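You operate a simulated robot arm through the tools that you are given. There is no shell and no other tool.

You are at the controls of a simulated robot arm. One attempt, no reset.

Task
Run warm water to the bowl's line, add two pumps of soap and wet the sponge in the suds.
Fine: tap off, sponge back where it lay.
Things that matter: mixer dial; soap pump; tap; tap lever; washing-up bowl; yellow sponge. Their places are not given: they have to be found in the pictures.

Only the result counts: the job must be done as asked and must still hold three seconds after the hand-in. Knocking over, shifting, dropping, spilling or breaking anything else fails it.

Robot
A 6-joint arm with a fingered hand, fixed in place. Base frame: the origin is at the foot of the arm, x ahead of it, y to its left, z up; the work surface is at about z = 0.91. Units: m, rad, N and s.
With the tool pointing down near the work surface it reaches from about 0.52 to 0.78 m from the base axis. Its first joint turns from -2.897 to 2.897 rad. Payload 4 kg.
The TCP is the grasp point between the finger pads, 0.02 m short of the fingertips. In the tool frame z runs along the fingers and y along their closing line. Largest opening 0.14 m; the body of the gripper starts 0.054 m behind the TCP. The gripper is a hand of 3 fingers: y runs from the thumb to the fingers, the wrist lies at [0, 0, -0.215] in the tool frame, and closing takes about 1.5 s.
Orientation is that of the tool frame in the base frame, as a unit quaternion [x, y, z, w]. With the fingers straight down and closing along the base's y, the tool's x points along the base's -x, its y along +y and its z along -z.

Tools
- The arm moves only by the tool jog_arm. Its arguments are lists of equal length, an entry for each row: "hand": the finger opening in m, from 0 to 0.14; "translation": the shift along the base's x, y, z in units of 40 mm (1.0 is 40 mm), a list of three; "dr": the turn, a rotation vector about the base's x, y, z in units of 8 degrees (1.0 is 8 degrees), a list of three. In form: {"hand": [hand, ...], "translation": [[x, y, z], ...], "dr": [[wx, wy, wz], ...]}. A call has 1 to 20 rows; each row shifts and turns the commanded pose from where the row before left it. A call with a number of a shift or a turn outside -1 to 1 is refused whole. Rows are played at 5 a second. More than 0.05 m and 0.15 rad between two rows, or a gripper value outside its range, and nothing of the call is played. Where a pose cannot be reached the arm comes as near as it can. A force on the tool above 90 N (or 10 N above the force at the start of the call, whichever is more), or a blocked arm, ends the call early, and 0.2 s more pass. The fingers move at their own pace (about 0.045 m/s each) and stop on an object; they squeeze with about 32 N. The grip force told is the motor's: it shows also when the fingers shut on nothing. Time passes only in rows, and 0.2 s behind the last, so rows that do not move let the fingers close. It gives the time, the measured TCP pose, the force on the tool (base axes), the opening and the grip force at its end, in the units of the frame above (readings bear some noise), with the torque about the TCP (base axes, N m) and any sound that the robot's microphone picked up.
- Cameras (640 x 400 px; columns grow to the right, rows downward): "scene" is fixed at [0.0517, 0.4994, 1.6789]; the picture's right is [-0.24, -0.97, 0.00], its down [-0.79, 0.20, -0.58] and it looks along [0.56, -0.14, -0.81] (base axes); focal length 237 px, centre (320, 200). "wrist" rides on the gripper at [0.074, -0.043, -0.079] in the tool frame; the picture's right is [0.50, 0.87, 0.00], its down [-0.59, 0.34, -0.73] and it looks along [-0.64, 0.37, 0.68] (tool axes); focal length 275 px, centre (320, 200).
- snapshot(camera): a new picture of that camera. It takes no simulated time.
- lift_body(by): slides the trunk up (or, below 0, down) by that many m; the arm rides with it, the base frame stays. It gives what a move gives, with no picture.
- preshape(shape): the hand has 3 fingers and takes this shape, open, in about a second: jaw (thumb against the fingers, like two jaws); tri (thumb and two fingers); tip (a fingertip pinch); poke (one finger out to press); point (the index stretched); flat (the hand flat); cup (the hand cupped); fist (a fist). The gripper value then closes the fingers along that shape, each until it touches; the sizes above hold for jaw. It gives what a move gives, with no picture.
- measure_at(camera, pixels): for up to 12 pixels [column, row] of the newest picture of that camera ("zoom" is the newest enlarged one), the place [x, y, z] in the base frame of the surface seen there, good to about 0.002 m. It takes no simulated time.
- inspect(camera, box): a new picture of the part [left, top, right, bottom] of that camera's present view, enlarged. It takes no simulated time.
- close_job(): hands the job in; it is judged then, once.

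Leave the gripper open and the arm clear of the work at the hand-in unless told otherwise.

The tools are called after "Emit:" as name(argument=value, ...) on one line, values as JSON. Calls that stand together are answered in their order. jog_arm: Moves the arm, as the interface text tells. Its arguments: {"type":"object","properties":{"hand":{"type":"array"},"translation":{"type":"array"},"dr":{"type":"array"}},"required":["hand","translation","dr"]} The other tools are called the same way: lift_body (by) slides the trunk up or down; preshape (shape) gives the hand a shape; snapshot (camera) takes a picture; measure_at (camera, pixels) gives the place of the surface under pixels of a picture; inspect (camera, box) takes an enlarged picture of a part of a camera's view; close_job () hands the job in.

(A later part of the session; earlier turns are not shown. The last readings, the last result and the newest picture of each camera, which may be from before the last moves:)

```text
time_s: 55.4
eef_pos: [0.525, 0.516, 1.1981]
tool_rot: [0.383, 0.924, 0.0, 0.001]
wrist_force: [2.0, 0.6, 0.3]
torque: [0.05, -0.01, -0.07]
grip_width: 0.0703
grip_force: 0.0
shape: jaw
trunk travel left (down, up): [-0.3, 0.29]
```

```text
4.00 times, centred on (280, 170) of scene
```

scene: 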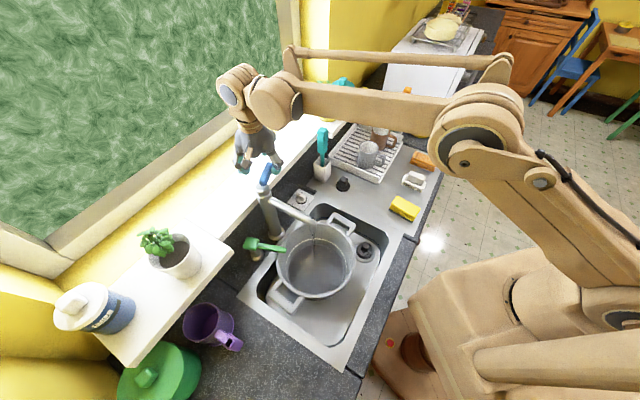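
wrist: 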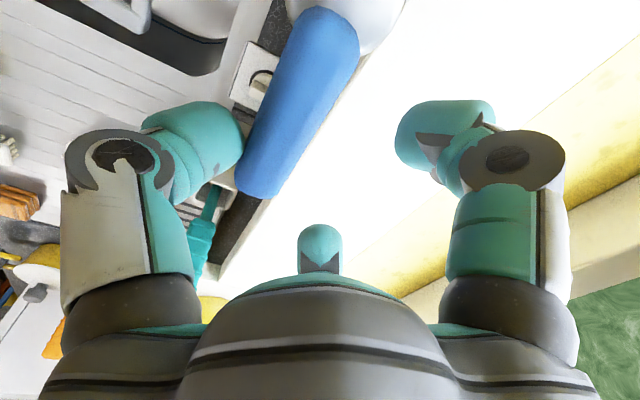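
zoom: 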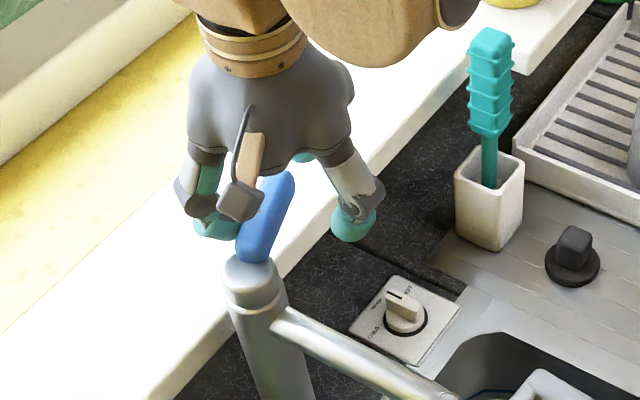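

The level is 0.837 and the flow has thinned. About 9 mm remain to the line (z≈0.846). I'll check the line precisely while waiting 15 rows.

Emit:
jog_arm(hand=[0.07, 0.07, 0.07, 0.07, 0.07, 0.07, 0.07, 0.07, 0.07, 0.07, 0.07, 0.07, 0.07, 0.07, 0.07], translation=[[0, 0, 0], [0, 0, 0], [0, 0, 0], [0, 0, 0], [0, 0, 0], [0, 0, 0], [0, 0, 0], [0, 0, 0], [0, 0, 0], [0, 0, 0], [0, 0, 0], [0, 0, 0], [0, 0, 0], [0, 0, 0], [0, 0, 0]], dr=[[0, 0, 0], [0, 0, 0], [0, 0, 0], [0, 0, 0], [0, 0, 0], [0, 0, 0], [0, 0, 0], [0, 0, 0], [0, 0, 0], [0, 0, 0], [0, 0, 0], [0, 0, 0], [0, 0, 0], [0, 0, 0], [0, 0, 0]])

Emit:
inspect(camera="scene", box=[320, 232, 360, 262])

Emit:
measure_at(camera="zoom", pixels=[[100, 300], [200, 300], [300, 300], [50, 350]])

```text
time_s: 58.6
eef_pos: [0.5252, 0.5178, 1.1989]
tool_rot: [0.383, 0.924, 0.0, 0.0]
wrist_force: [0.1, 0.1, 0.1]
torque: [0.0, -0.01, -0.06]
grip_width: 0.0706
grip_force: 0.1
shape: jaw
trunk travel left (down, up): [-0.3, 0.29]
```

```text
13.33 times, centred on (340, 247) of scene
```

zoom: 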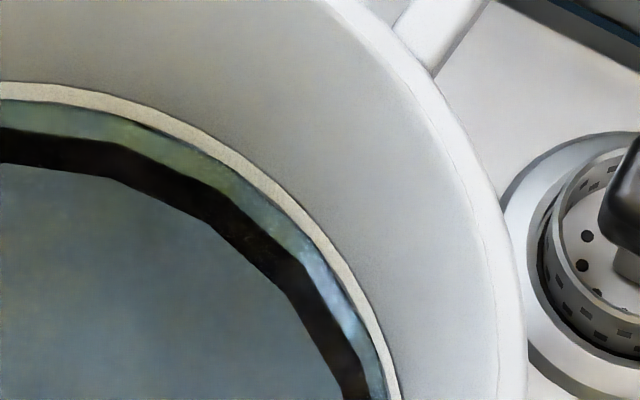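

```text
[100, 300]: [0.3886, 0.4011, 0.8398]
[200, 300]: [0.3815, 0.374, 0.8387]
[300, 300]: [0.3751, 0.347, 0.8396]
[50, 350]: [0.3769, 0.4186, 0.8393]
```

The level is 0.8395, rising about 0.75 mm/s. I'll measure the ring's edges and the bands below it on this zoom.

Emit:
measure_at(camera="zoom", pixels=[[30, 83], [30, 90], [30, 98], [30, 104], [30, 115], [30, 135], [30, 155], [30, 180], [250, 165], [260, 175], [265, 190], [255, 200]])

```text
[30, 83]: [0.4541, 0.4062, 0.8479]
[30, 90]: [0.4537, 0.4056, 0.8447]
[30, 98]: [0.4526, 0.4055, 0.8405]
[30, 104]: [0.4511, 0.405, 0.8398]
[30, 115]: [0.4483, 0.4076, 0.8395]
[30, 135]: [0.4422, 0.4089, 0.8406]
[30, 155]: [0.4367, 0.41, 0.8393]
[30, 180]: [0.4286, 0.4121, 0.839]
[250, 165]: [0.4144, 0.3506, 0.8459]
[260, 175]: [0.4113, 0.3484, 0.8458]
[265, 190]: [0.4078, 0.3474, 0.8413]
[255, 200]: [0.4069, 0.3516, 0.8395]
```

The water is at the bottom edge of the pale line, which spans about 0.840–0.848 with its centre near 0.8445. I'll wait 20 more rows and then close.

Emit:
jog_arm(hand=[0.07, 0.07, 0.07, 0.07, 0.07, 0.07, 0.07, 0.07, 0.07, 0.07, 0.07, 0.07, 0.07, 0.07, 0.07, 0.07, 0.07, 0.07, 0.07, 0.07], translation=[[0, 0, 0], [0, 0, 0], [0, 0, 0], [0, 0, 0], [0, 0, 0], [0, 0, 0], [0, 0, 0], [0, 0, 0], [0, 0, 0], [0, 0, 0], [0, 0, 0], [0, 0, 0], [0, 0, 0], [0, 0, 0], [0, 0, 0], [0, 0, 0], [0, 0, 0], [0, 0, 0], [0, 0, 0], [0, 0, 0]], dr=[[0, 0, 0], [0, 0, 0], [0, 0, 0], [0, 0, 0], [0, 0, 0], [0, 0, 0], [0, 0, 0], [0, 0, 0], [0, 0, 0], [0, 0, 0], [0, 0, 0], [0, 0, 0], [0, 0, 0], [0, 0, 0], [0, 0, 0], [0, 0, 0], [0, 0, 0], [0, 0, 0], [0, 0, 0], [0, 0, 0]])

Emit:
inspect(camera="scene", box=[320, 232, 360, 262])

Emit:
measure_at(camera="zoom", pixels=[[100, 300], [200, 300], [300, 300], [50, 350], [30, 83], [30, 90], [30, 98], [150, 250]])

```text
time_s: 62.8
eef_pos: [0.5244, 0.5156, 1.1992]
tool_rot: [0.383, 0.924, 0.0, 0.0]
wrist_force: [-0.7, -0.7, 0.1]
torque: [-0.01, 0.0, 0.0]
grip_width: 0.0705
grip_force: 0.0
shape: jaw
trunk travel left (down, up): [-0.3, 0.29]
```

```text
13.33 times, centred on (340, 247) of scene
```

zoom: 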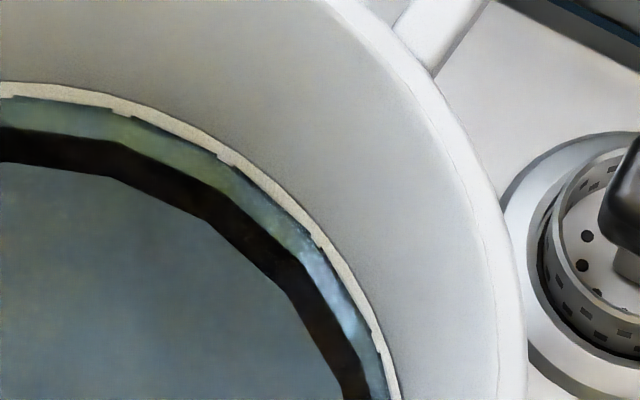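

```text
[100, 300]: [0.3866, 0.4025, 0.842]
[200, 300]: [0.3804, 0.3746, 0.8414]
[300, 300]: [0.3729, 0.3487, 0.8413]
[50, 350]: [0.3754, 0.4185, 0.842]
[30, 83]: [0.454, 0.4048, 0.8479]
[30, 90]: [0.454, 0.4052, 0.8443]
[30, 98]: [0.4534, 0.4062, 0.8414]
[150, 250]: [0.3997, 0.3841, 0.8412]
```

The level is 0.8417 and the line is half covered, rising about 0.5 mm/s. I'll wait 16 rows more and then swing the lever back toward closed in gentle steps.

Emit:
jog_arm(hand=[0.07, 0.07, 0.07, 0.07, 0.07, 0.07, 0.07, 0.07, 0.07, 0.07, 0.07, 0.07, 0.07, 0.07, 0.07, 0.07, 0.07], translation=[[0, 0, 0], [0, 0, 0], [0, 0, 0], [0, 0, 0], [0, 0, 0], [0, 0, 0], [0, 0, 0], [0, 0, 0], [0, 0, 0], [0, 0, 0], [0, 0, 0], [0, 0, 0], [0, 0, 0], [-0.11, -0.11, 0], [-0.11, -0.11, 0], [-0.09, -0.09, 0], [0, 0, 0]], dr=[[0, 0, 0], [0, 0, 0], [0, 0, 0], [0, 0, 0], [0, 0, 0], [0, 0, 0], [0, 0, 0], [0, 0, 0], [0, 0, 0], [0, 0, 0], [0, 0, 0], [0, 0, 0], [0, 0, 0], [0, 0, 0], [0, 0, 0], [0, 0, 0], [0, 0, 0]])

Emit:
inspect(camera="scene", box=[230, 120, 330, 260])

Emit:
inspect(camera="scene", box=[270, 210, 370, 300])

Emit:
measure_at(camera="zoom", pixels=[[340, 264], [300, 340], [250, 290], [400, 290], [380, 240], [350, 320]])

```text
time_s: 66.4
eef_pos: [0.5188, 0.5042, 1.1974]
tool_rot: [0.384, 0.924, -0.001, -0.001]
wrist_force: [37.4, 14.5, 13.0]
torque: [0.64, -0.12, -1.78]
grip_width: 0.0718
grip_force: 0.0
shape: jaw
trunk travel left (down, up): [-0.3, 0.29]
```

```text
2.86 times, centred on (280, 190) of scene
```

zoom: 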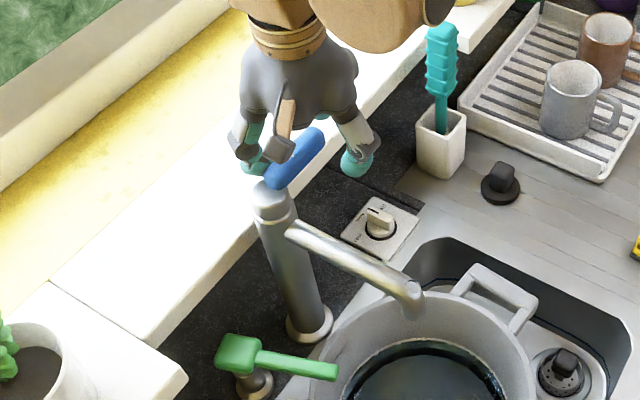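

```text
4.44 times, centred on (320, 255) of scene
```

zoom: 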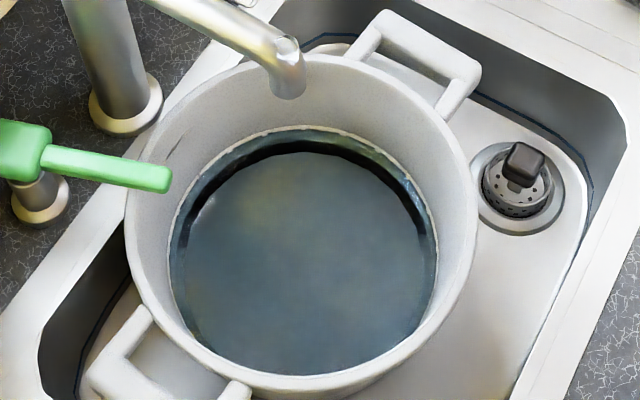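

```text
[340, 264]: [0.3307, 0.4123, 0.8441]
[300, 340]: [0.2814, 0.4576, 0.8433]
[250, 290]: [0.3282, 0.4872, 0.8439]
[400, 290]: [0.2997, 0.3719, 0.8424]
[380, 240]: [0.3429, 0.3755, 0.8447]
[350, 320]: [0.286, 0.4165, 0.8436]
```

The stream has stopped and the lever is against its closed stop. The level is about 0.8437, in the middle of the line. I'll back off a little to release the force and check that the lever stays closed.

Emit:
jog_arm(hand=[0.07, 0.07, 0.07, 0.07], translation=[[0.1, 0.1, 0], [0.12, 0.12, 0], [0, 0, 0], [0, 0, 0]], dr=[[0, 0, 0], [0, 0, 0], [0, 0, 0], [0, 0, 0]])

Emit:
inspect(camera="scene", box=[270, 220, 370, 310])

Emit:
measure_at(camera="zoom", pixels=[[340, 220], [300, 300], [250, 250], [400, 250], [220, 170], [200, 220], [350, 280], [380, 200]])

Emit:
inspect(camera="scene", box=[245, 145, 305, 200])

Emit:
snapshot(camera="wrist")

```text
time_s: 67.4
eef_pos: [0.5205, 0.5126, 1.2001]
tool_rot: [0.382, 0.924, 0.0, 0.0]
wrist_force: [0.5, 0.1, -0.8]
torque: [-0.02, 0.0, 0.0]
grip_width: 0.0699
grip_force: 0.0
shape: jaw
trunk travel left (down, up): [-0.3, 0.29]
```

```text
4.44 times, centred on (320, 265) of scene
```

zoom: 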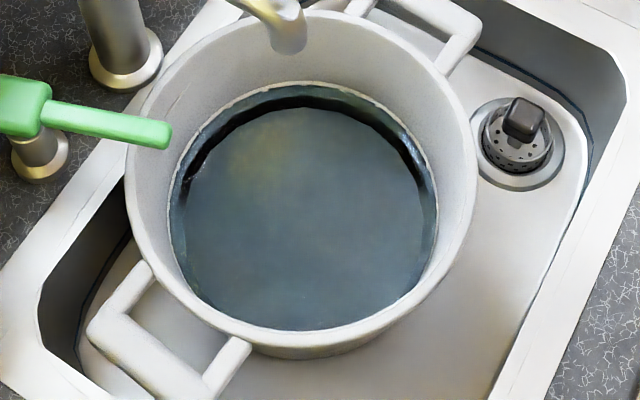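

```text
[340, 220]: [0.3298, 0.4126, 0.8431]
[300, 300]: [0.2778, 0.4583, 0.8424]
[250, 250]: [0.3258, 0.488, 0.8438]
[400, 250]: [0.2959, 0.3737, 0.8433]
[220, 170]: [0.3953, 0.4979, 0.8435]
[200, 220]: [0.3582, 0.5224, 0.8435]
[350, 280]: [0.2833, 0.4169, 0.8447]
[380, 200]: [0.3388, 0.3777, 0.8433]
```

```text
7.27 times, centred on (275, 172) of scene
```

zoom: 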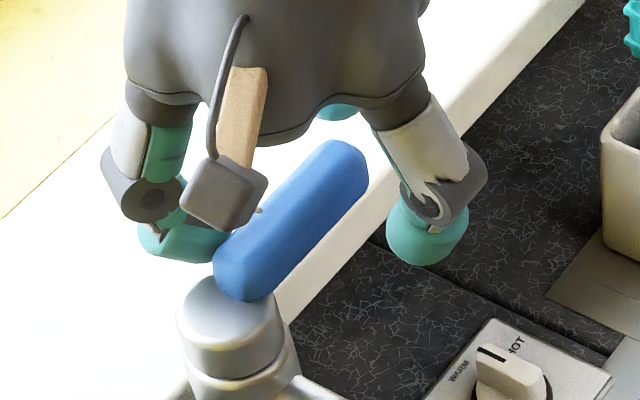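

```text
taken
```

wrist: 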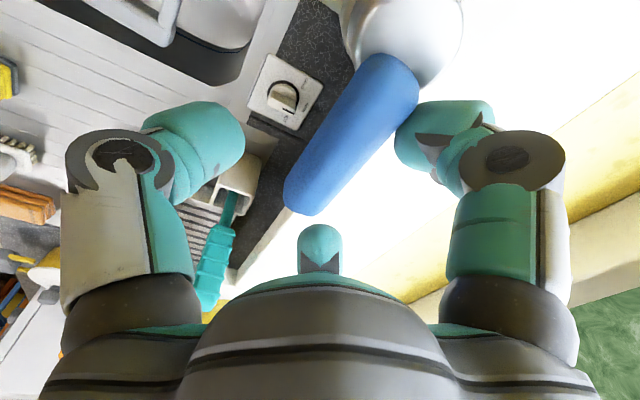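

The tap is off, the lever is back at its old angle, and the level is 0.8434, on the line. Before going to the pump I need the wrist and forearm geometry so they clear the tap. I'll take a scene picture and measure the arm parts.

Emit:
jog_arm(hand=[0.07, 0.07, 0.07], translation=[[0, 0, 0.8], [0, 0, 0.8], [0, 0, 0.9]], dr=[[0, 0, 0], [0, 0, 0], [0, 0, 0]])

Emit:
snapshot(camera="scene")

Emit:
measure_at(camera="scene", pixels=[[270, 174], [278, 167], [266, 181], [282, 171], [262, 190], [275, 178]])

```text
time_s: 68.2
eef_pos: [0.5221, 0.5112, 1.3011]
tool_rot: [0.382, 0.924, 0.0, 0.0]
wrist_force: [1.0, -1.3, 0.7]
torque: [0.0, 0.0, 0.02]
grip_width: 0.0699
grip_force: 0.0
shape: jaw
trunk travel left (down, up): [-0.3, 0.29]
```

```text
taken
```

scene: 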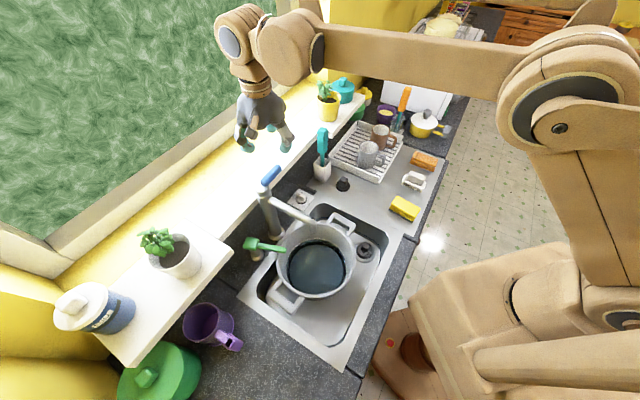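

```text
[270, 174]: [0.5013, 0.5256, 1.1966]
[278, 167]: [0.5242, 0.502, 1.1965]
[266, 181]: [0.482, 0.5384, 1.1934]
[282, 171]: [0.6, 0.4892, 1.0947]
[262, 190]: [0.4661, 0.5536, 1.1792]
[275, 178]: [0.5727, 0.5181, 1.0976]
```

The lever is back in line with the counter. Now I'll measure the wrist housing and forearm end.

Emit:
measure_at(camera="scene", pixels=[[230, 42], [248, 25], [245, 65], [255, 88], [285, 45], [290, 75], [310, 70], [330, 60], [400, 75], [275, 30], [265, 60], [480, 90]])

```text
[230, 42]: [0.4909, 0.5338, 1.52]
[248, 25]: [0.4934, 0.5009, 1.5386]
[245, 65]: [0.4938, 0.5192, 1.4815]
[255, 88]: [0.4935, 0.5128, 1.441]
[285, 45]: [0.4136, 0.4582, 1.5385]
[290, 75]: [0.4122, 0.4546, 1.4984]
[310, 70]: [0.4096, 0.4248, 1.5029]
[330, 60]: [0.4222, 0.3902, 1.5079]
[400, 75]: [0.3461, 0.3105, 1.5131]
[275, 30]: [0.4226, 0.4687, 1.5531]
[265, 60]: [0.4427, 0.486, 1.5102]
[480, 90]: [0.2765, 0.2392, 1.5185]
```

With the tool upright, the forearm end sits about 11 cm inward of the wrist at wrist height. For the pump I'll use the closed jaw with a small 18° tilt, which keeps the hand clear of the sill, shelf and tap spout. First I'll move above the pump at a safe height, closing the hand.

Emit:
jog_arm(hand=[0, 0, 0, 0, 0, 0, 0, 0], translation=[[-0.733, 0.68, 0], [-0.733, 0.68, 0], [-0.733, 0.68, 0], [-0.733, 0.68, 0], [0, 0, 0], [0, 0, 0], [0, 0, 0], [0, 0, 0]], dr=[[0, 0, 0], [0, 0, 0], [0, 0, 0], [0, 0, 0], [0.462, -0.591, 0], [0.462, -0.591, 0], [0.462, -0.591, 0], [0, 0, 0]])

Emit:
snapshot(camera="scene")

Emit:
snapshot(camera="wrist")

```text
time_s: 70.0
eef_pos: [0.4047, 0.6216, 1.2999]
tool_rot: [0.377, 0.913, 0.136, 0.078]
wrist_force: [0.7, -0.6, 0.4]
torque: [-0.01, -0.04, -0.02]
grip_width: 0.0
grip_force: 32.2
shape: jaw
trunk travel left (down, up): [-0.3, 0.29]
```

```text
taken
```

scene: 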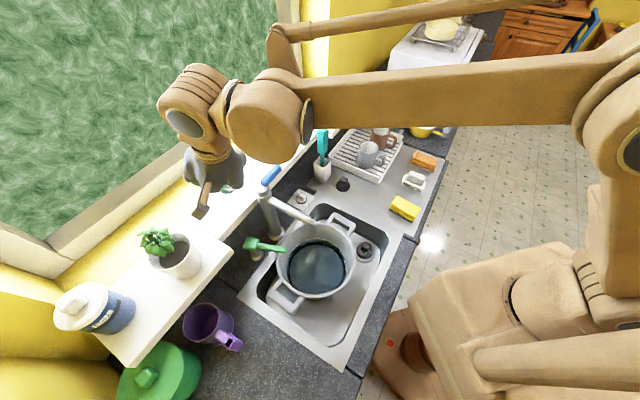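

```text
taken
```

wrist: 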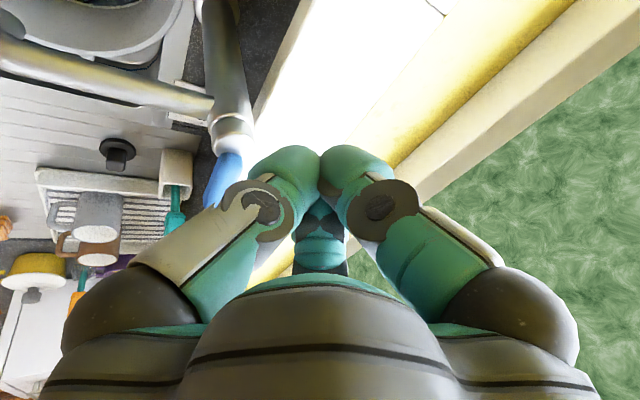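

The hand is above the pump with the tilt set. I'll descend to TCP z≈1.10 and check clearances.

Emit:
jog_arm(hand=[0, 0, 0, 0, 0], translation=[[0, -0.01, -1.0], [0, -0.01, -1.0], [0, -0.01, -1.0], [0, -0.01, -1.0], [0, -0.01, -1.0]], dr=[[0, 0, 0], [0, 0, 0], [0, 0, 0], [0, 0, 0], [0, 0, 0]])

Emit:
snapshot(camera="scene")

Emit:
inspect(camera="scene", box=[170, 120, 340, 270])

Emit:
snapshot(camera="wrist")

```text
time_s: 71.2
eef_pos: [0.4046, 0.6192, 1.0981]
tool_rot: [0.378, 0.913, 0.136, 0.077]
wrist_force: [-0.1, 0.2, 0.0]
torque: [0.01, 0.05, 0.02]
grip_width: 0.0
grip_force: 32.1
shape: jaw
trunk travel left (down, up): [-0.3, 0.29]
```

```text
taken
```

scene: 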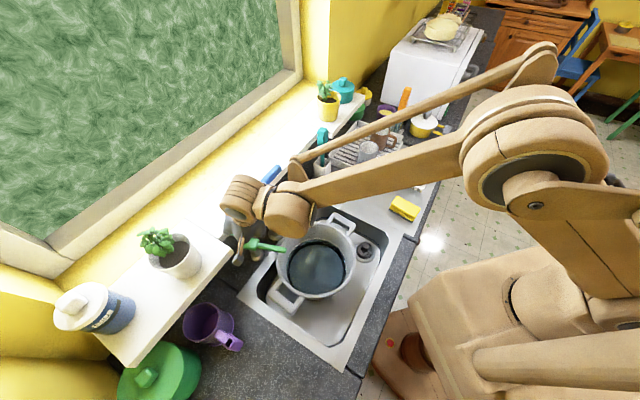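

```text
2.67 times, centred on (255, 195) of scene
```

zoom: 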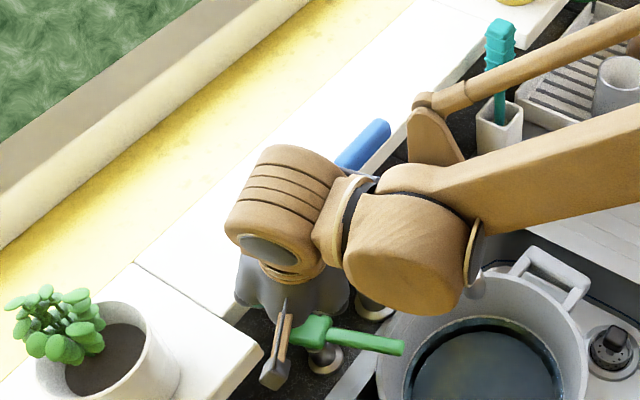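

```text
taken
```

wrist: 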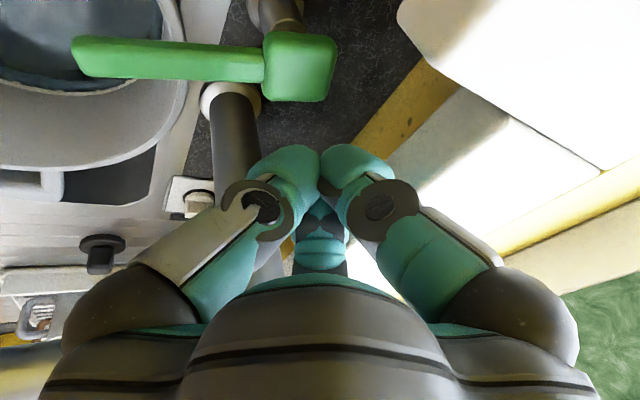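

The hand is clear so far, but the forearm end and a fin near (430,130) of the zoom are close to the tap. I'll measure their heights before descending further.

Emit:
inspect(camera="scene", box=[170, 120, 340, 270])

Emit:
measure_at(camera="zoom", pixels=[[400, 240], [350, 270], [430, 300], [460, 250], [440, 200], [435, 150], [420, 110], [345, 180], [470, 170], [285, 180], [265, 250], [475, 285]])

```text
2.67 times, centred on (255, 195) of scene
```

zoom: 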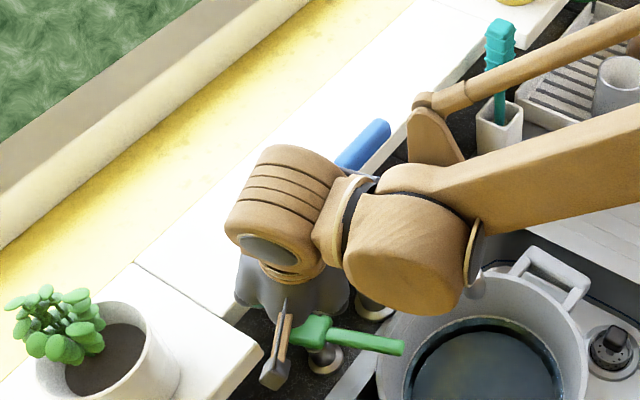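

```text
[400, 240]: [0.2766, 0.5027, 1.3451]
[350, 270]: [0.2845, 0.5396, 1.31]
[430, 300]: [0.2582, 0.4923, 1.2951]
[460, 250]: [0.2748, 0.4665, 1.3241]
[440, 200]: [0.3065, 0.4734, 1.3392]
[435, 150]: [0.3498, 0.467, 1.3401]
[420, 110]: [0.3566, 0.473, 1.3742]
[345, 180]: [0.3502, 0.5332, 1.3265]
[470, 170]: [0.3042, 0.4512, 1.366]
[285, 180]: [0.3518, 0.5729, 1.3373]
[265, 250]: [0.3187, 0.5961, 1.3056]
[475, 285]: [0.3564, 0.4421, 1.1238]
```

The forearm end stays about 2 cm above the spout even at the planned depth. I'll descend to just above the pump head, TCP z≈1.045.

Emit:
jog_arm(hand=[0, 0, 0], translation=[[0, 0, -0.66], [0, 0, -0.66], [0, 0, 0]], dr=[[0, 0, 0], [0, 0, 0], [0, 0, 0]])

Emit:
inspect(camera="scene", box=[200, 170, 320, 280])

Emit:
snapshot(camera="wrist")

```text
time_s: 72.0
eef_pos: [0.4036, 0.618, 1.0478]
tool_rot: [0.379, 0.912, 0.136, 0.077]
wrist_force: [0.5, 0.0, 0.0]
torque: [0.02, -0.02, 0.0]
grip_width: 0.0002
grip_force: 32.0
shape: jaw
trunk travel left (down, up): [-0.3, 0.29]
```

```text
3.64 times, centred on (260, 225) of scene
```

zoom: 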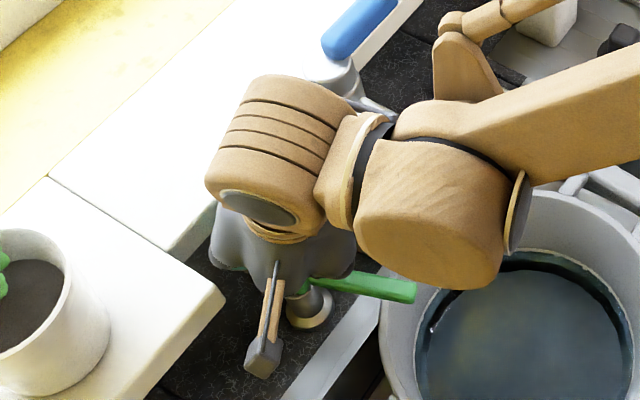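

```text
taken
```

wrist: 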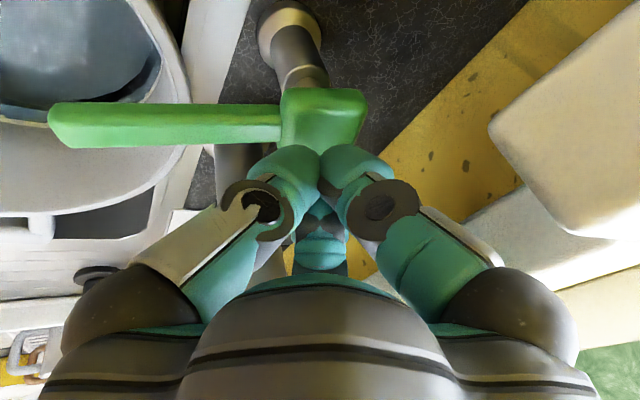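

The pump head is right below the fingertips. I'll measure both to check alignment.

Emit:
measure_at(camera="wrist", pixels=[[300, 95], [355, 97], [320, 135], [345, 140], [290, 148], [345, 150], [310, 160], [330, 155], [285, 130], [200, 125], [60, 125], [300, 150]])

```text
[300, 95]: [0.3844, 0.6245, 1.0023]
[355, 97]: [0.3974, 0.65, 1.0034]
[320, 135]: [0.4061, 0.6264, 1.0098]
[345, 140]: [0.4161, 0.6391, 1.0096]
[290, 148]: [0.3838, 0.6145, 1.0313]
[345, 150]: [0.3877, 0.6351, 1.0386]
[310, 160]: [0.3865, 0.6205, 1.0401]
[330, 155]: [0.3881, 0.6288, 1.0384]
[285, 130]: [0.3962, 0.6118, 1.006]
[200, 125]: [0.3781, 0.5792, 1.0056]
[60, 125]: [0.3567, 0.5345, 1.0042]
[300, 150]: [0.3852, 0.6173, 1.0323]
```

The tips are about 15 mm above the head (z 1.010) and well centred. I'll come down and press in 4 mm steps, watching the force.

Emit:
jog_arm(hand=[0, 0, 0, 0], translation=[[0, 0, -0.35], [0, 0, -0.1], [0, 0, -0.1], [0, 0, 0]], dr=[[0, 0, 0], [0, 0, 0], [0, 0, 0], [0, 0, 0]])

Emit:
snapshot(camera="wrist")

Emit:
measure_at(camera="wrist", pixels=[[200, 135], [60, 135], [320, 125], [150, 135], [330, 100], [250, 130]])

```text
time_s: 73.0
eef_pos: [0.4065, 0.6198, 1.0243]
tool_rot: [0.378, 0.913, 0.136, 0.078]
wrist_force: [0.0, -0.3, 2.0]
torque: [0.05, 0.04, 0.0]
grip_width: 0.0
grip_force: 32.0
shape: jaw
trunk travel left (down, up): [-0.3, 0.29]
```

```text
taken
```

wrist: 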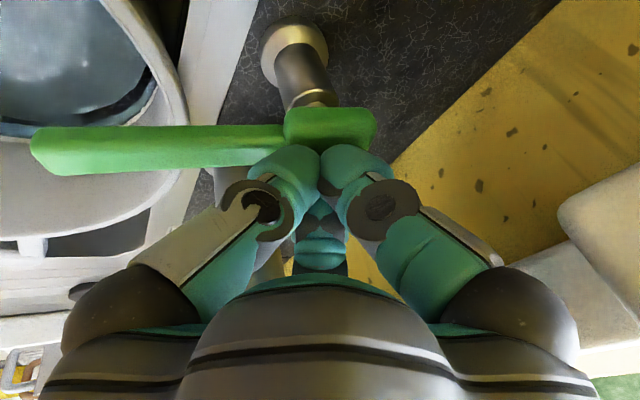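

```text
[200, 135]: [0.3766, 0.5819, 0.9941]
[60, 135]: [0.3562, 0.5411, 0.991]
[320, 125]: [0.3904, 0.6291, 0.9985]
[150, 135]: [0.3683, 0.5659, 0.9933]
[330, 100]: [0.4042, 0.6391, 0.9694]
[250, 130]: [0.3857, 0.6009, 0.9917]
```

The force is only about 2 N. I'll check whether the spout's top has already moved down.

Emit:
measure_at(camera="wrist", pixels=[[150, 145], [150, 155], [150, 163], [60, 145], [60, 160], [220, 150], [330, 140], [350, 135], [100, 150], [290, 130]])

Emit:
inspect(camera="scene", box=[220, 220, 320, 290])

Emit:
measure_at(camera="zoom", pixels=[[330, 145], [380, 155], [300, 140], [350, 150], [400, 160]])

```text
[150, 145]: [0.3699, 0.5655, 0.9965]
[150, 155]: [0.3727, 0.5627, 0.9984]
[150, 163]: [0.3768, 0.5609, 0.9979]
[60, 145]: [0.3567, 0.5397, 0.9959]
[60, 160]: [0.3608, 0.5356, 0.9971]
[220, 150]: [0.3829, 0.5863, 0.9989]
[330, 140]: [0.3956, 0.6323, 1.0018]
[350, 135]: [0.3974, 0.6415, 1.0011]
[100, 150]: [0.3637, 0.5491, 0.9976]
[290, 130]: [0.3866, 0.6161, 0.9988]
```

```text
5.71 times, centred on (270, 255) of scene
```

zoom: 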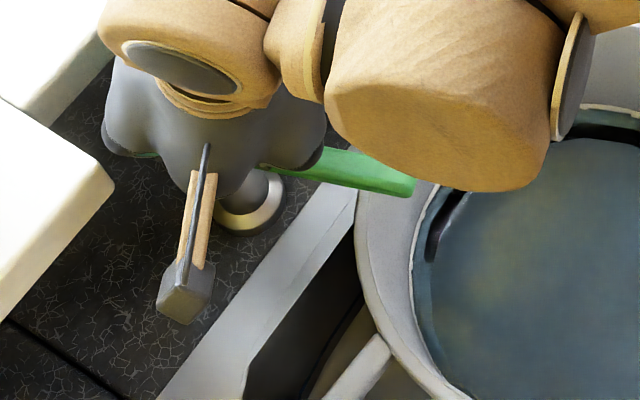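

```text
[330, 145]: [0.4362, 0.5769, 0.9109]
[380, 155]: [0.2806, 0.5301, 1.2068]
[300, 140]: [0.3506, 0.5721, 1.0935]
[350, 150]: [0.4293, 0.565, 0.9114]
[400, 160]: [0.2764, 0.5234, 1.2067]
```

The pump is already down about 7.5 mm. I'll keep pressing in small steps to the bottom of the stroke.

Emit:
jog_arm(hand=[0, 0, 0, 0], translation=[[0, 0, -0.08], [0, 0, -0.08], [0, 0, -0.08], [0, 0, 0]], dr=[[0, 0, 0], [0, 0, 0], [0, 0, 0], [0, 0, 0]])

Emit:
snapshot(camera="wrist")

Emit:
measure_at(camera="wrist", pixels=[[150, 155], [150, 163], [150, 170], [60, 160], [220, 155], [100, 160]])

Emit:
inspect(camera="scene", box=[220, 220, 320, 290])

```text
time_s: 74.0
eef_pos: [0.4041, 0.6192, 1.0154]
tool_rot: [0.378, 0.913, 0.137, 0.077]
wrist_force: [1.2, -0.2, 7.5]
torque: [0.04, 0.01, -0.01]
grip_width: 0.0001
grip_force: 32.3
shape: jaw
trunk travel left (down, up): [-0.3, 0.29]
```

```text
taken
```

wrist: 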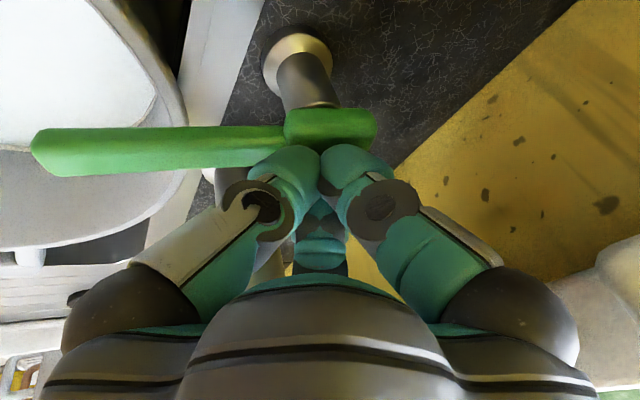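

```text
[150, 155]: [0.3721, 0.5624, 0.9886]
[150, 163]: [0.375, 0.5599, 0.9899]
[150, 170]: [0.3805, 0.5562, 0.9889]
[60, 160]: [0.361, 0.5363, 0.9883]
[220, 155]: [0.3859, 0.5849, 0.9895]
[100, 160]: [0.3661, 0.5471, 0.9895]
```

```text
5.71 times, centred on (270, 255) of scene
```

zoom: 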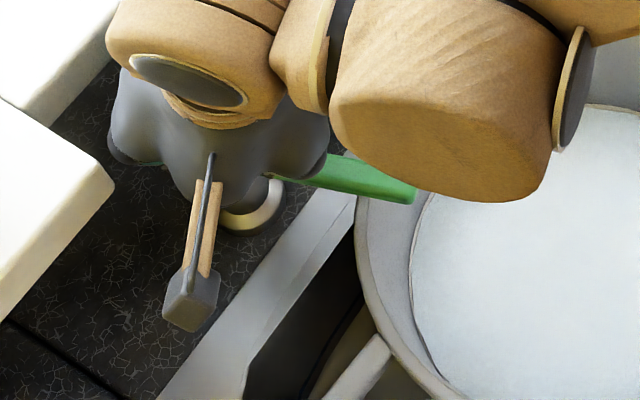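

The water turned white with suds, so the first pump counted, with the head about 16 mm down. I'll lift fully off and check that the head springs back.

Emit:
jog_arm(hand=[0, 0, 0, 0], translation=[[0, 0, 0.4], [0, 0, 0.4], [0, 0, 0], [0, 0, 0]], dr=[[0, 0, 0], [0, 0, 0], [0, 0, 0], [0, 0, 0]])

Emit:
snapshot(camera="wrist")

Emit:
measure_at(camera="wrist", pixels=[[200, 125], [60, 125], [150, 130], [320, 135], [150, 120], [100, 130]])

Emit:
inspect(camera="scene", box=[240, 220, 380, 310])

```text
time_s: 75.0
eef_pos: [0.405, 0.6193, 1.0468]
tool_rot: [0.379, 0.912, 0.137, 0.077]
wrist_force: [-0.7, 1.0, 0.8]
torque: [0.0, -0.01, 0.0]
grip_width: 0.0
grip_force: 31.9
shape: jaw
trunk travel left (down, up): [-0.3, 0.29]
```

```text
taken
```

wrist: 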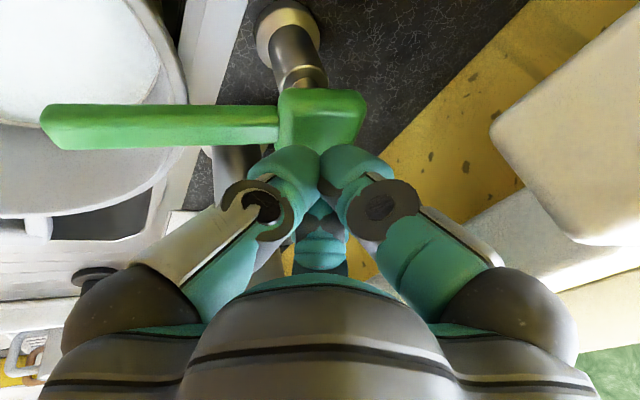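

```text
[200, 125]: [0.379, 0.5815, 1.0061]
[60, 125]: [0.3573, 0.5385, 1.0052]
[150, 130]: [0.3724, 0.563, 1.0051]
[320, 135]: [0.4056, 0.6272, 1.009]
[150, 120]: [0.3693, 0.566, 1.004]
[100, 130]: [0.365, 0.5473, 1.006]
```

```text
4.44 times, centred on (310, 265) of scene
```

zoom: 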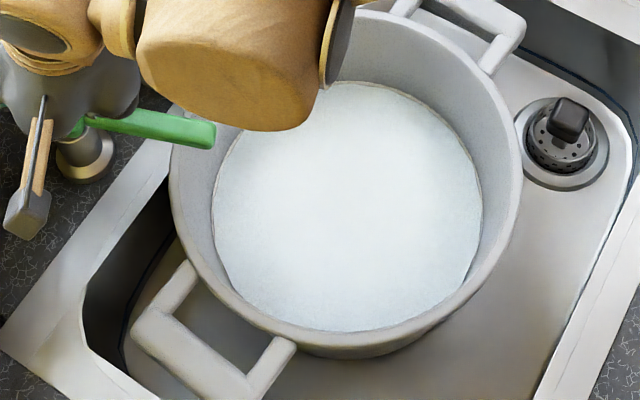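

The head sprang back to 1.006. Now the second pump, with the same stroke.

Emit:
jog_arm(hand=[0, 0, 0, 0, 0], translation=[[0, 0, -0.35], [0, 0, -0.2], [0, 0, -0.15], [0, 0, -0.09], [0, 0, 0]], dr=[[0, 0, 0], [0, 0, 0], [0, 0, 0], [0, 0, 0], [0, 0, 0]])

Emit:
snapshot(camera="wrist")

Emit:
measure_at(camera="wrist", pixels=[[150, 155], [150, 163], [60, 160], [220, 155], [100, 160]])

Emit:
inspect(camera="scene", box=[240, 220, 380, 310])

```text
time_s: 76.2
eef_pos: [0.404, 0.6198, 1.0143]
tool_rot: [0.377, 0.913, 0.136, 0.077]
wrist_force: [2.3, 0.7, 6.8]
torque: [0.02, 0.03, 0.03]
grip_width: 0.0
grip_force: 32.1
shape: jaw
trunk travel left (down, up): [-0.3, 0.29]
```

```text
taken
```

wrist: 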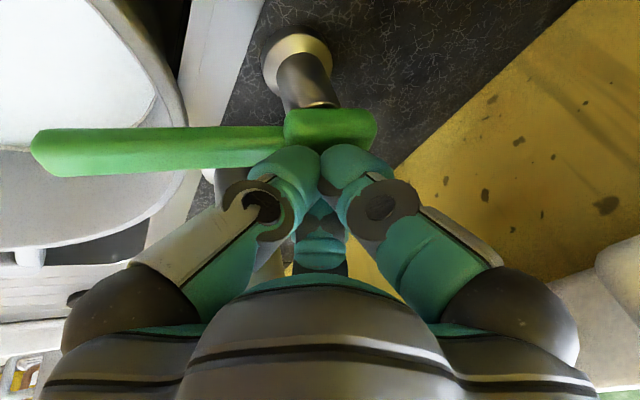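

```text
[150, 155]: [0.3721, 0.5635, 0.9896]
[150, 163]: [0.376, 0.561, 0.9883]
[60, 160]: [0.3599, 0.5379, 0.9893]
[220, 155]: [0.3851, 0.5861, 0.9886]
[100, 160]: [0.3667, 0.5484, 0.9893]
```

```text
4.44 times, centred on (310, 265) of scene
```

zoom: 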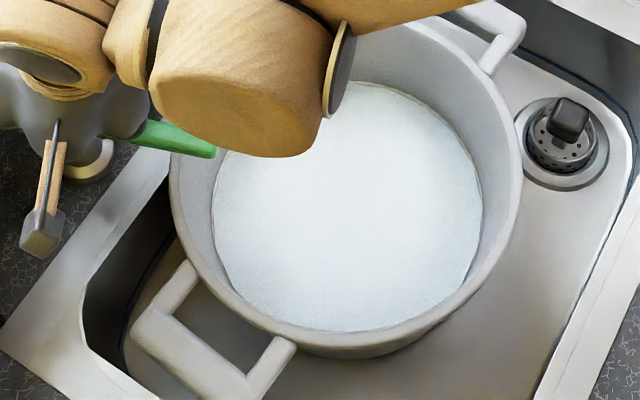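

The second pump reached the same depth of 0.989. I'll lift off straight up and away to z≈1.30.

Emit:
jog_arm(hand=[0, 0, 0, 0, 0, 0, 0, 0, 0, 0, 0, 0], translation=[[0, 0, 0.5], [0, 0, 0.9], [0, 0, 0.9], [0, 0, 0.9], [0, 0, 0.9], [0, 0, 0.9], [0, 0, 0.9], [0, 0, 0.9], [0, 0, 0.5], [0, 0, 0], [0, 0, 0], [0, 0, 0]], dr=[[0, 0, 0], [0, 0, 0], [0, 0, 0], [0, 0, 0], [0, 0, 0], [0, 0, 0], [0, 0, 0], [0, 0, 0], [0, 0, 0], [-0.462, 0.591, 0], [-0.462, 0.591, 0], [-0.462, 0.591, 0]])

Emit:
snapshot(camera="scene")

Emit:
inspect(camera="scene", box=[230, 210, 390, 310])

Emit:
inspect(camera="scene", box=[370, 180, 450, 240])

```text
time_s: 78.8
eef_pos: [0.4047, 0.6196, 1.3069]
tool_rot: [0.382, 0.924, 0.0, 0.0]
wrist_force: [0.2, 1.3, 0.0]
torque: [0.01, 0.01, 0.0]
grip_width: 0.0
grip_force: 32.2
shape: jaw
trunk travel left (down, up): [-0.3, 0.29]
```

```text
taken
```

scene: 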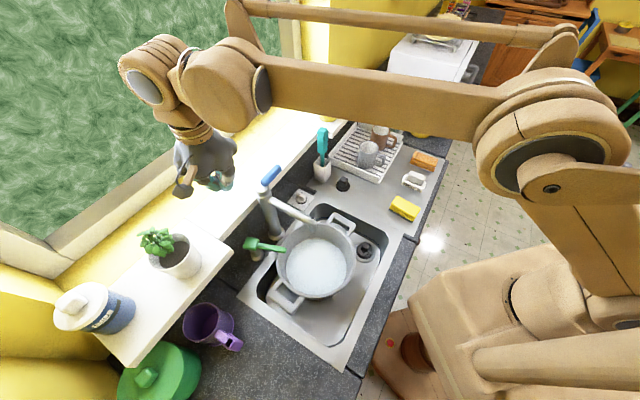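

```text
4.00 times, centred on (310, 260) of scene
```

zoom: 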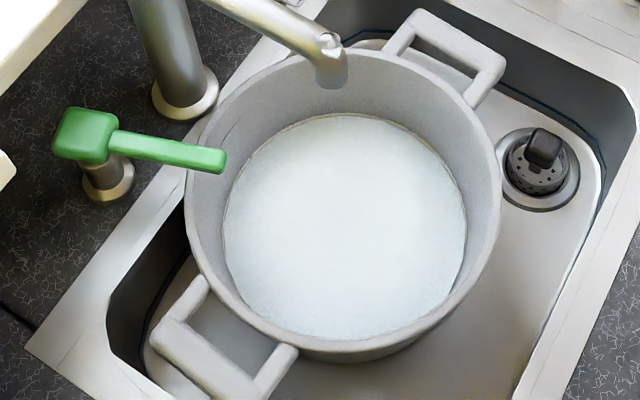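

```text
6.67 times, centred on (410, 210) of scene
```

zoom: 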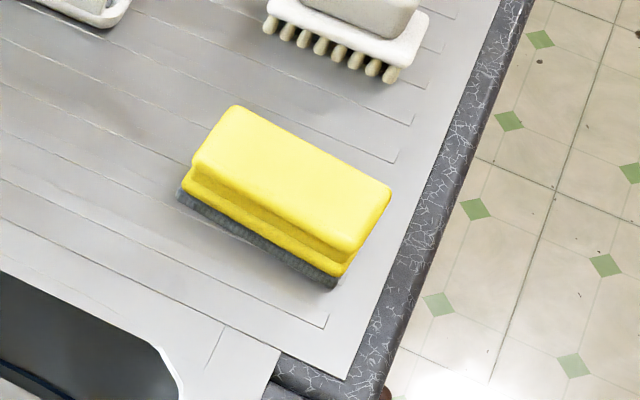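

Suds fill the bowl to the line and the tap is off. Now the sponge: I'll measure its corners on this zoom.

Emit:
measure_at(camera="zoom", pixels=[[237, 110], [197, 160], [388, 190], [352, 248], [290, 180], [182, 193], [335, 285], [185, 200], [333, 290], [185, 180], [345, 268], [300, 330]])

```text
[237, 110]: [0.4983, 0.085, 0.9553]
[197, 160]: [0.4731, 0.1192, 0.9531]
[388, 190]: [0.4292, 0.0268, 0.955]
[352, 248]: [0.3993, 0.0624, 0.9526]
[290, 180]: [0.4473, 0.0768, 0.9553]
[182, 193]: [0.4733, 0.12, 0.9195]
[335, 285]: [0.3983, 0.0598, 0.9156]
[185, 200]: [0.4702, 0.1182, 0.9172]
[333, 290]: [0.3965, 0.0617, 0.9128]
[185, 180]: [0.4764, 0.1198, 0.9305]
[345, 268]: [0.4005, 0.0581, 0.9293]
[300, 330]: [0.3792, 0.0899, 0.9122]
```

The sponge centre is at (0.450, 0.073), top z 0.955, 9 × 4.5 cm, long axis near 40°. It lies only 0.456 m from the base axis, so the trunk may need raising. I'll first move high above it, turning the hand +85° so it closes across the sponge's short side.

Emit:
jog_arm(hand=[0, 0, 0.09, 0.09, 0.09, 0.09, 0.09, 0.09, 0.09, 0.09, 0.09, 0.09, 0.09, 0.09, 0.09], translation=[[0.0755, -0.91, 0], [0.0755, -0.91, 0], [0.0755, -0.91, 0], [0.0755, -0.91, 0], [0.0755, -0.91, 0], [0.0755, -0.91, 0], [0.0755, -0.91, 0], [0.0755, -0.91, 0], [0.0755, -0.91, 0], [0.0755, -0.91, 0], [0.0755, -0.91, 0], [0.0755, -0.91, 0], [0.0755, -0.91, 0], [0.0755, -0.91, 0], [0.0755, -0.91, 0]], dr=[[0, 0, 0.7], [0, 0, 0.7], [0, 0, 0.7], [0, 0, 0.7], [0, 0, 0.7], [0, 0, 0.7], [0, 0, 0.7], [0, 0, 0.7], [0, 0, 0.7], [0, 0, 0.7], [0, 0, 0.7], [0, 0, 0.7], [0, 0, 0.7], [0, 0, 0.7], [0, 0, 0.7]])

Emit:
snapshot(camera="scene")

Emit:
snapshot(camera="wrist")

```text
time_s: 82.0
eef_pos: [0.4486, 0.0739, 1.3072]
tool_rot: [-0.335, 0.942, 0.0, 0.0]
wrist_force: [-0.5, -0.8, 0.1]
torque: [0.03, 0.01, -0.03]
grip_width: 0.0898
grip_force: 0.0
shape: jaw
trunk travel left (down, up): [-0.3, 0.29]
```

```text
taken
```

scene: 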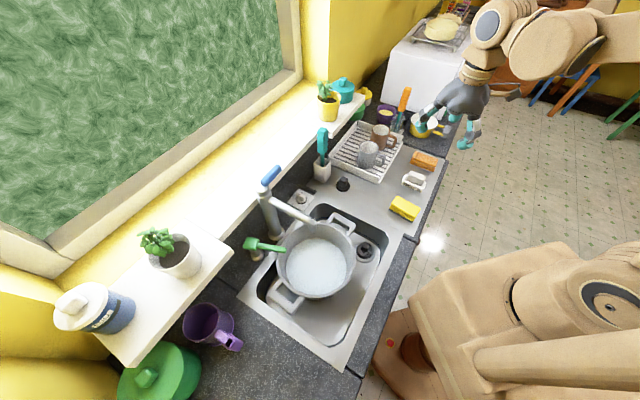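

```text
taken
```

wrist: 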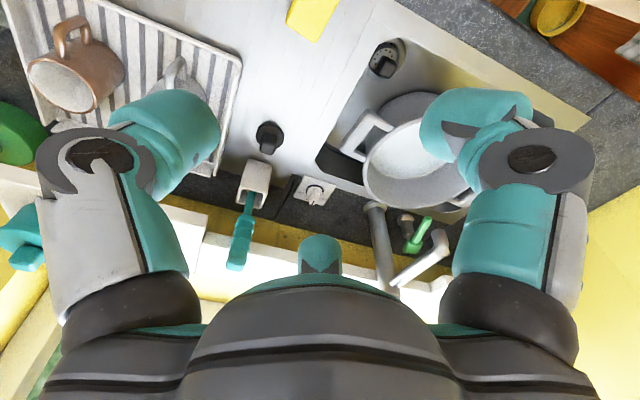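

The hand is above the sponge with the right orientation (closing axis about 129°). I'll descend to z≈1.10 and see whether it stays reachable.

Emit:
jog_arm(hand=[0.09, 0.09, 0.09, 0.09, 0.09, 0.09], translation=[[0, 0, -0.87], [0, 0, -0.87], [0, 0, -0.87], [0, 0, -0.87], [0, 0, -0.87], [0, 0, -0.85]], dr=[[0, 0, 0], [0, 0, 0], [0, 0, 0], [0, 0, 0], [0, 0, 0], [0, 0, 0]])

Emit:
snapshot(camera="scene")

Emit:
snapshot(camera="wrist")

```text
time_s: 83.4
eef_pos: [0.4506, 0.0751, 1.1006]
tool_rot: [-0.334, 0.943, 0.0, -0.001]
wrist_force: [0.3, 0.2, -0.2]
torque: [0.0, 0.0, 0.05]
grip_width: 0.0897
grip_force: 0.1
shape: jaw
trunk travel left (down, up): [-0.3, 0.29]
```

```text
taken
```

scene: 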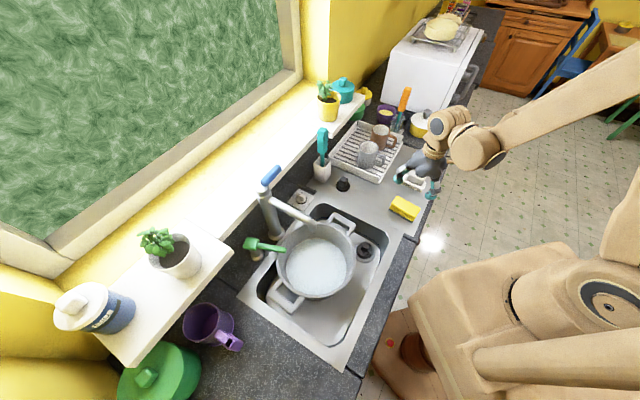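

```text
taken
```

wrist: 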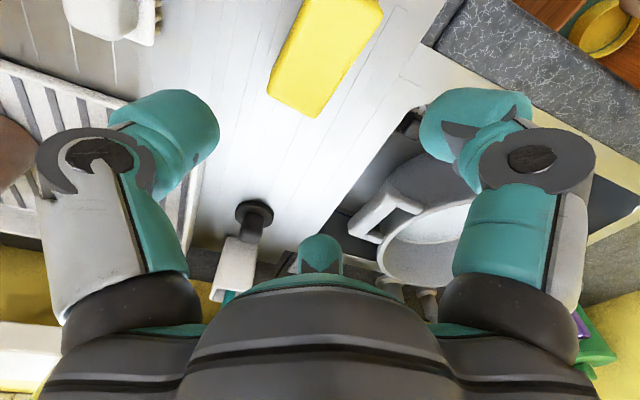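

Still reachable. The sponge lies between the fingers' approach lines. I'll descend to TCP z≈0.95, fingertips about 2 cm above the counter.

Emit:
jog_arm(hand=[0.09, 0.09, 0.09, 0.09, 0.09], translation=[[0, -0.03, -0.9], [0, 0, -0.9], [0, 0, -0.9], [0, 0, -0.9], [0, 0, -0.1]], dr=[[0, 0, 0], [0, 0, 0], [0, 0, 0], [0, 0, 0], [0, 0, 0]])

Emit:
snapshot(camera="wrist")

Emit:
inspect(camera="scene", box=[360, 140, 480, 240])

```text
time_s: 84.6
eef_pos: [0.4858, 0.0785, 0.9824]
tool_rot: [-0.334, 0.943, 0.0, -0.001]
wrist_force: [-0.9, 1.1, 0.3]
torque: [-0.02, 0.0, 0.05]
grip_width: 0.0899
grip_force: 0.0
shape: jaw
out of reach, approached as far as the arm can: row 3, 4
trunk travel left (down, up): [-0.3, 0.29]
```

```text
taken
```

wrist: 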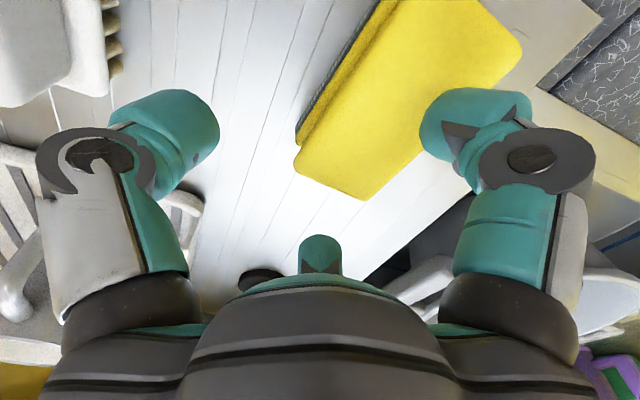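

```text
4.00 times, centred on (420, 190) of scene
```

zoom: 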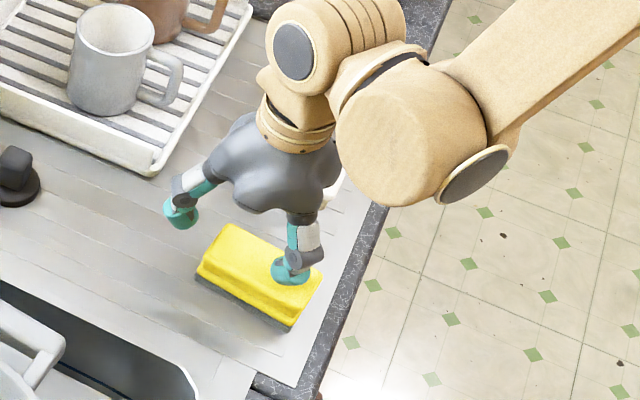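

Reach ran out at about z 0.98, with the hand drifting to x=0.486. I'll raise the trunk by 0.25 m, which also lifts the hand clear, so the arm can reach nearer to its base.

Emit:
lift_body(by=0.25)

Emit:
snapshot(camera="scene")

```text
time_s: 87.2
eef_pos: [0.4875, 0.0784, 1.2329]
tool_rot: [-0.334, 0.943, 0.0, 0.0]
wrist_force: [0.2, -0.8, 0.3]
torque: [0.0, 0.01, 0.01]
grip_width: 0.0899
grip_force: 0.0
shape: jaw
trunk travel left (down, up): [-0.55, 0.04]
```

```text
taken
```

scene: 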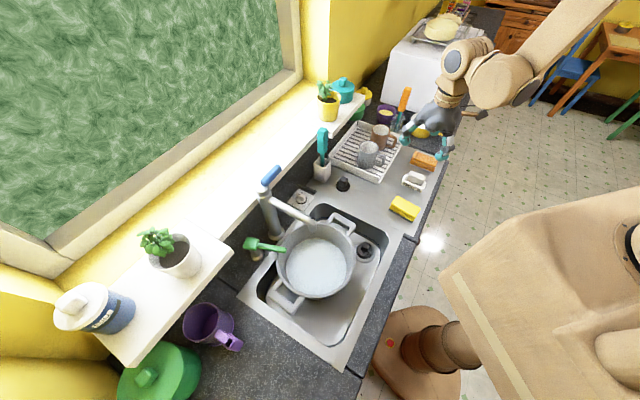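

The trunk is up and the hand is at (0.488, 0.078, 1.233). I'll move back over the sponge and down to z≈1.10, and check the pose.

Emit:
jog_arm(hand=[0.09, 0.09, 0.09, 0.09], translation=[[-0.234, -0.031, -0.83], [-0.234, -0.031, -0.83], [-0.234, -0.031, -0.83], [-0.234, -0.031, -0.83]], dr=[[0, 0, 0], [0, 0, 0], [0, 0, 0], [0, 0, 0]])

```text
time_s: 88.2
eef_pos: [0.5363, 0.0879, 1.1487]
tool_rot: [-0.333, 0.943, 0.0, -0.002]
wrist_force: [0.8, 0.1, 0.3]
torque: [0.01, -0.01, 0.01]
grip_width: 0.0899
grip_force: 0.2
shape: jaw
out of reach, approached as far as the arm can: row 1, 2, 3, 4
trunk travel left (down, up): [-0.55, 0.04]
```

Raising the trunk made it worse, so the near limit comes from the arm being too low relative to its shoulder. I should lower the trunk instead. First I'll bring the hand up high so that lowering is safe.

Emit:
jog_arm(hand=[0.09, 0.09, 0.09, 0.09, 0.09, 0.09, 0.09, 0.09, 0.09, 0.09], translation=[[0, 0, 1], [0, 0, 1], [0, 0, 1], [0, 0, 1], [0, 0, 1], [0, 0, 1], [0, 0, 1], [0, 0, 1], [0, 0, 1], [0, 0, 1]], dr=[[0, 0, 0], [0, 0, 0], [0, 0, 0], [0, 0, 0], [0, 0, 0], [0, 0, 0], [0, 0, 0], [0, 0, 0], [0, 0, 0], [0, 0, 0]])

```text
time_s: 90.4
eef_pos: [0.5312, 0.0873, 1.5502]
tool_rot: [-0.334, 0.943, 0.0, 0.0]
wrist_force: [-1.6, -0.1, -0.3]
torque: [0.0, -0.04, 0.01]
grip_width: 0.0895
grip_force: 0.0
shape: jaw
trunk travel left (down, up): [-0.55, 0.04]
```

The commanded pose follows the reached one. I'll shift over the sponge up here and then lower the trunk by 0.45 m, which brings the hand to about z 1.10.

Emit:
jog_arm(hand=[0.09, 0.09, 0.09, 0.09], translation=[[-0.68, -0.115, 0], [-0.68, -0.115, 0], [-0.67, -0.115, 0], [0, 0, 0]], dr=[[0, 0, 0], [0, 0, 0], [0, 0, 0], [0, 0, 0]])

Emit:
snapshot(camera="scene")

```text
time_s: 91.4
eef_pos: [0.4539, 0.0739, 1.5494]
tool_rot: [-0.335, 0.942, 0.0, -0.001]
wrist_force: [0.3, 0.4, -0.4]
torque: [0.02, 0.0, 0.01]
grip_width: 0.0899
grip_force: 0.2
shape: jaw
trunk travel left (down, up): [-0.55, 0.04]
```

```text
taken
```

scene: 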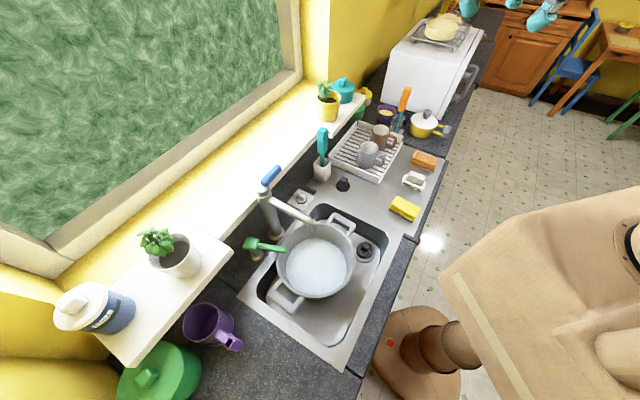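

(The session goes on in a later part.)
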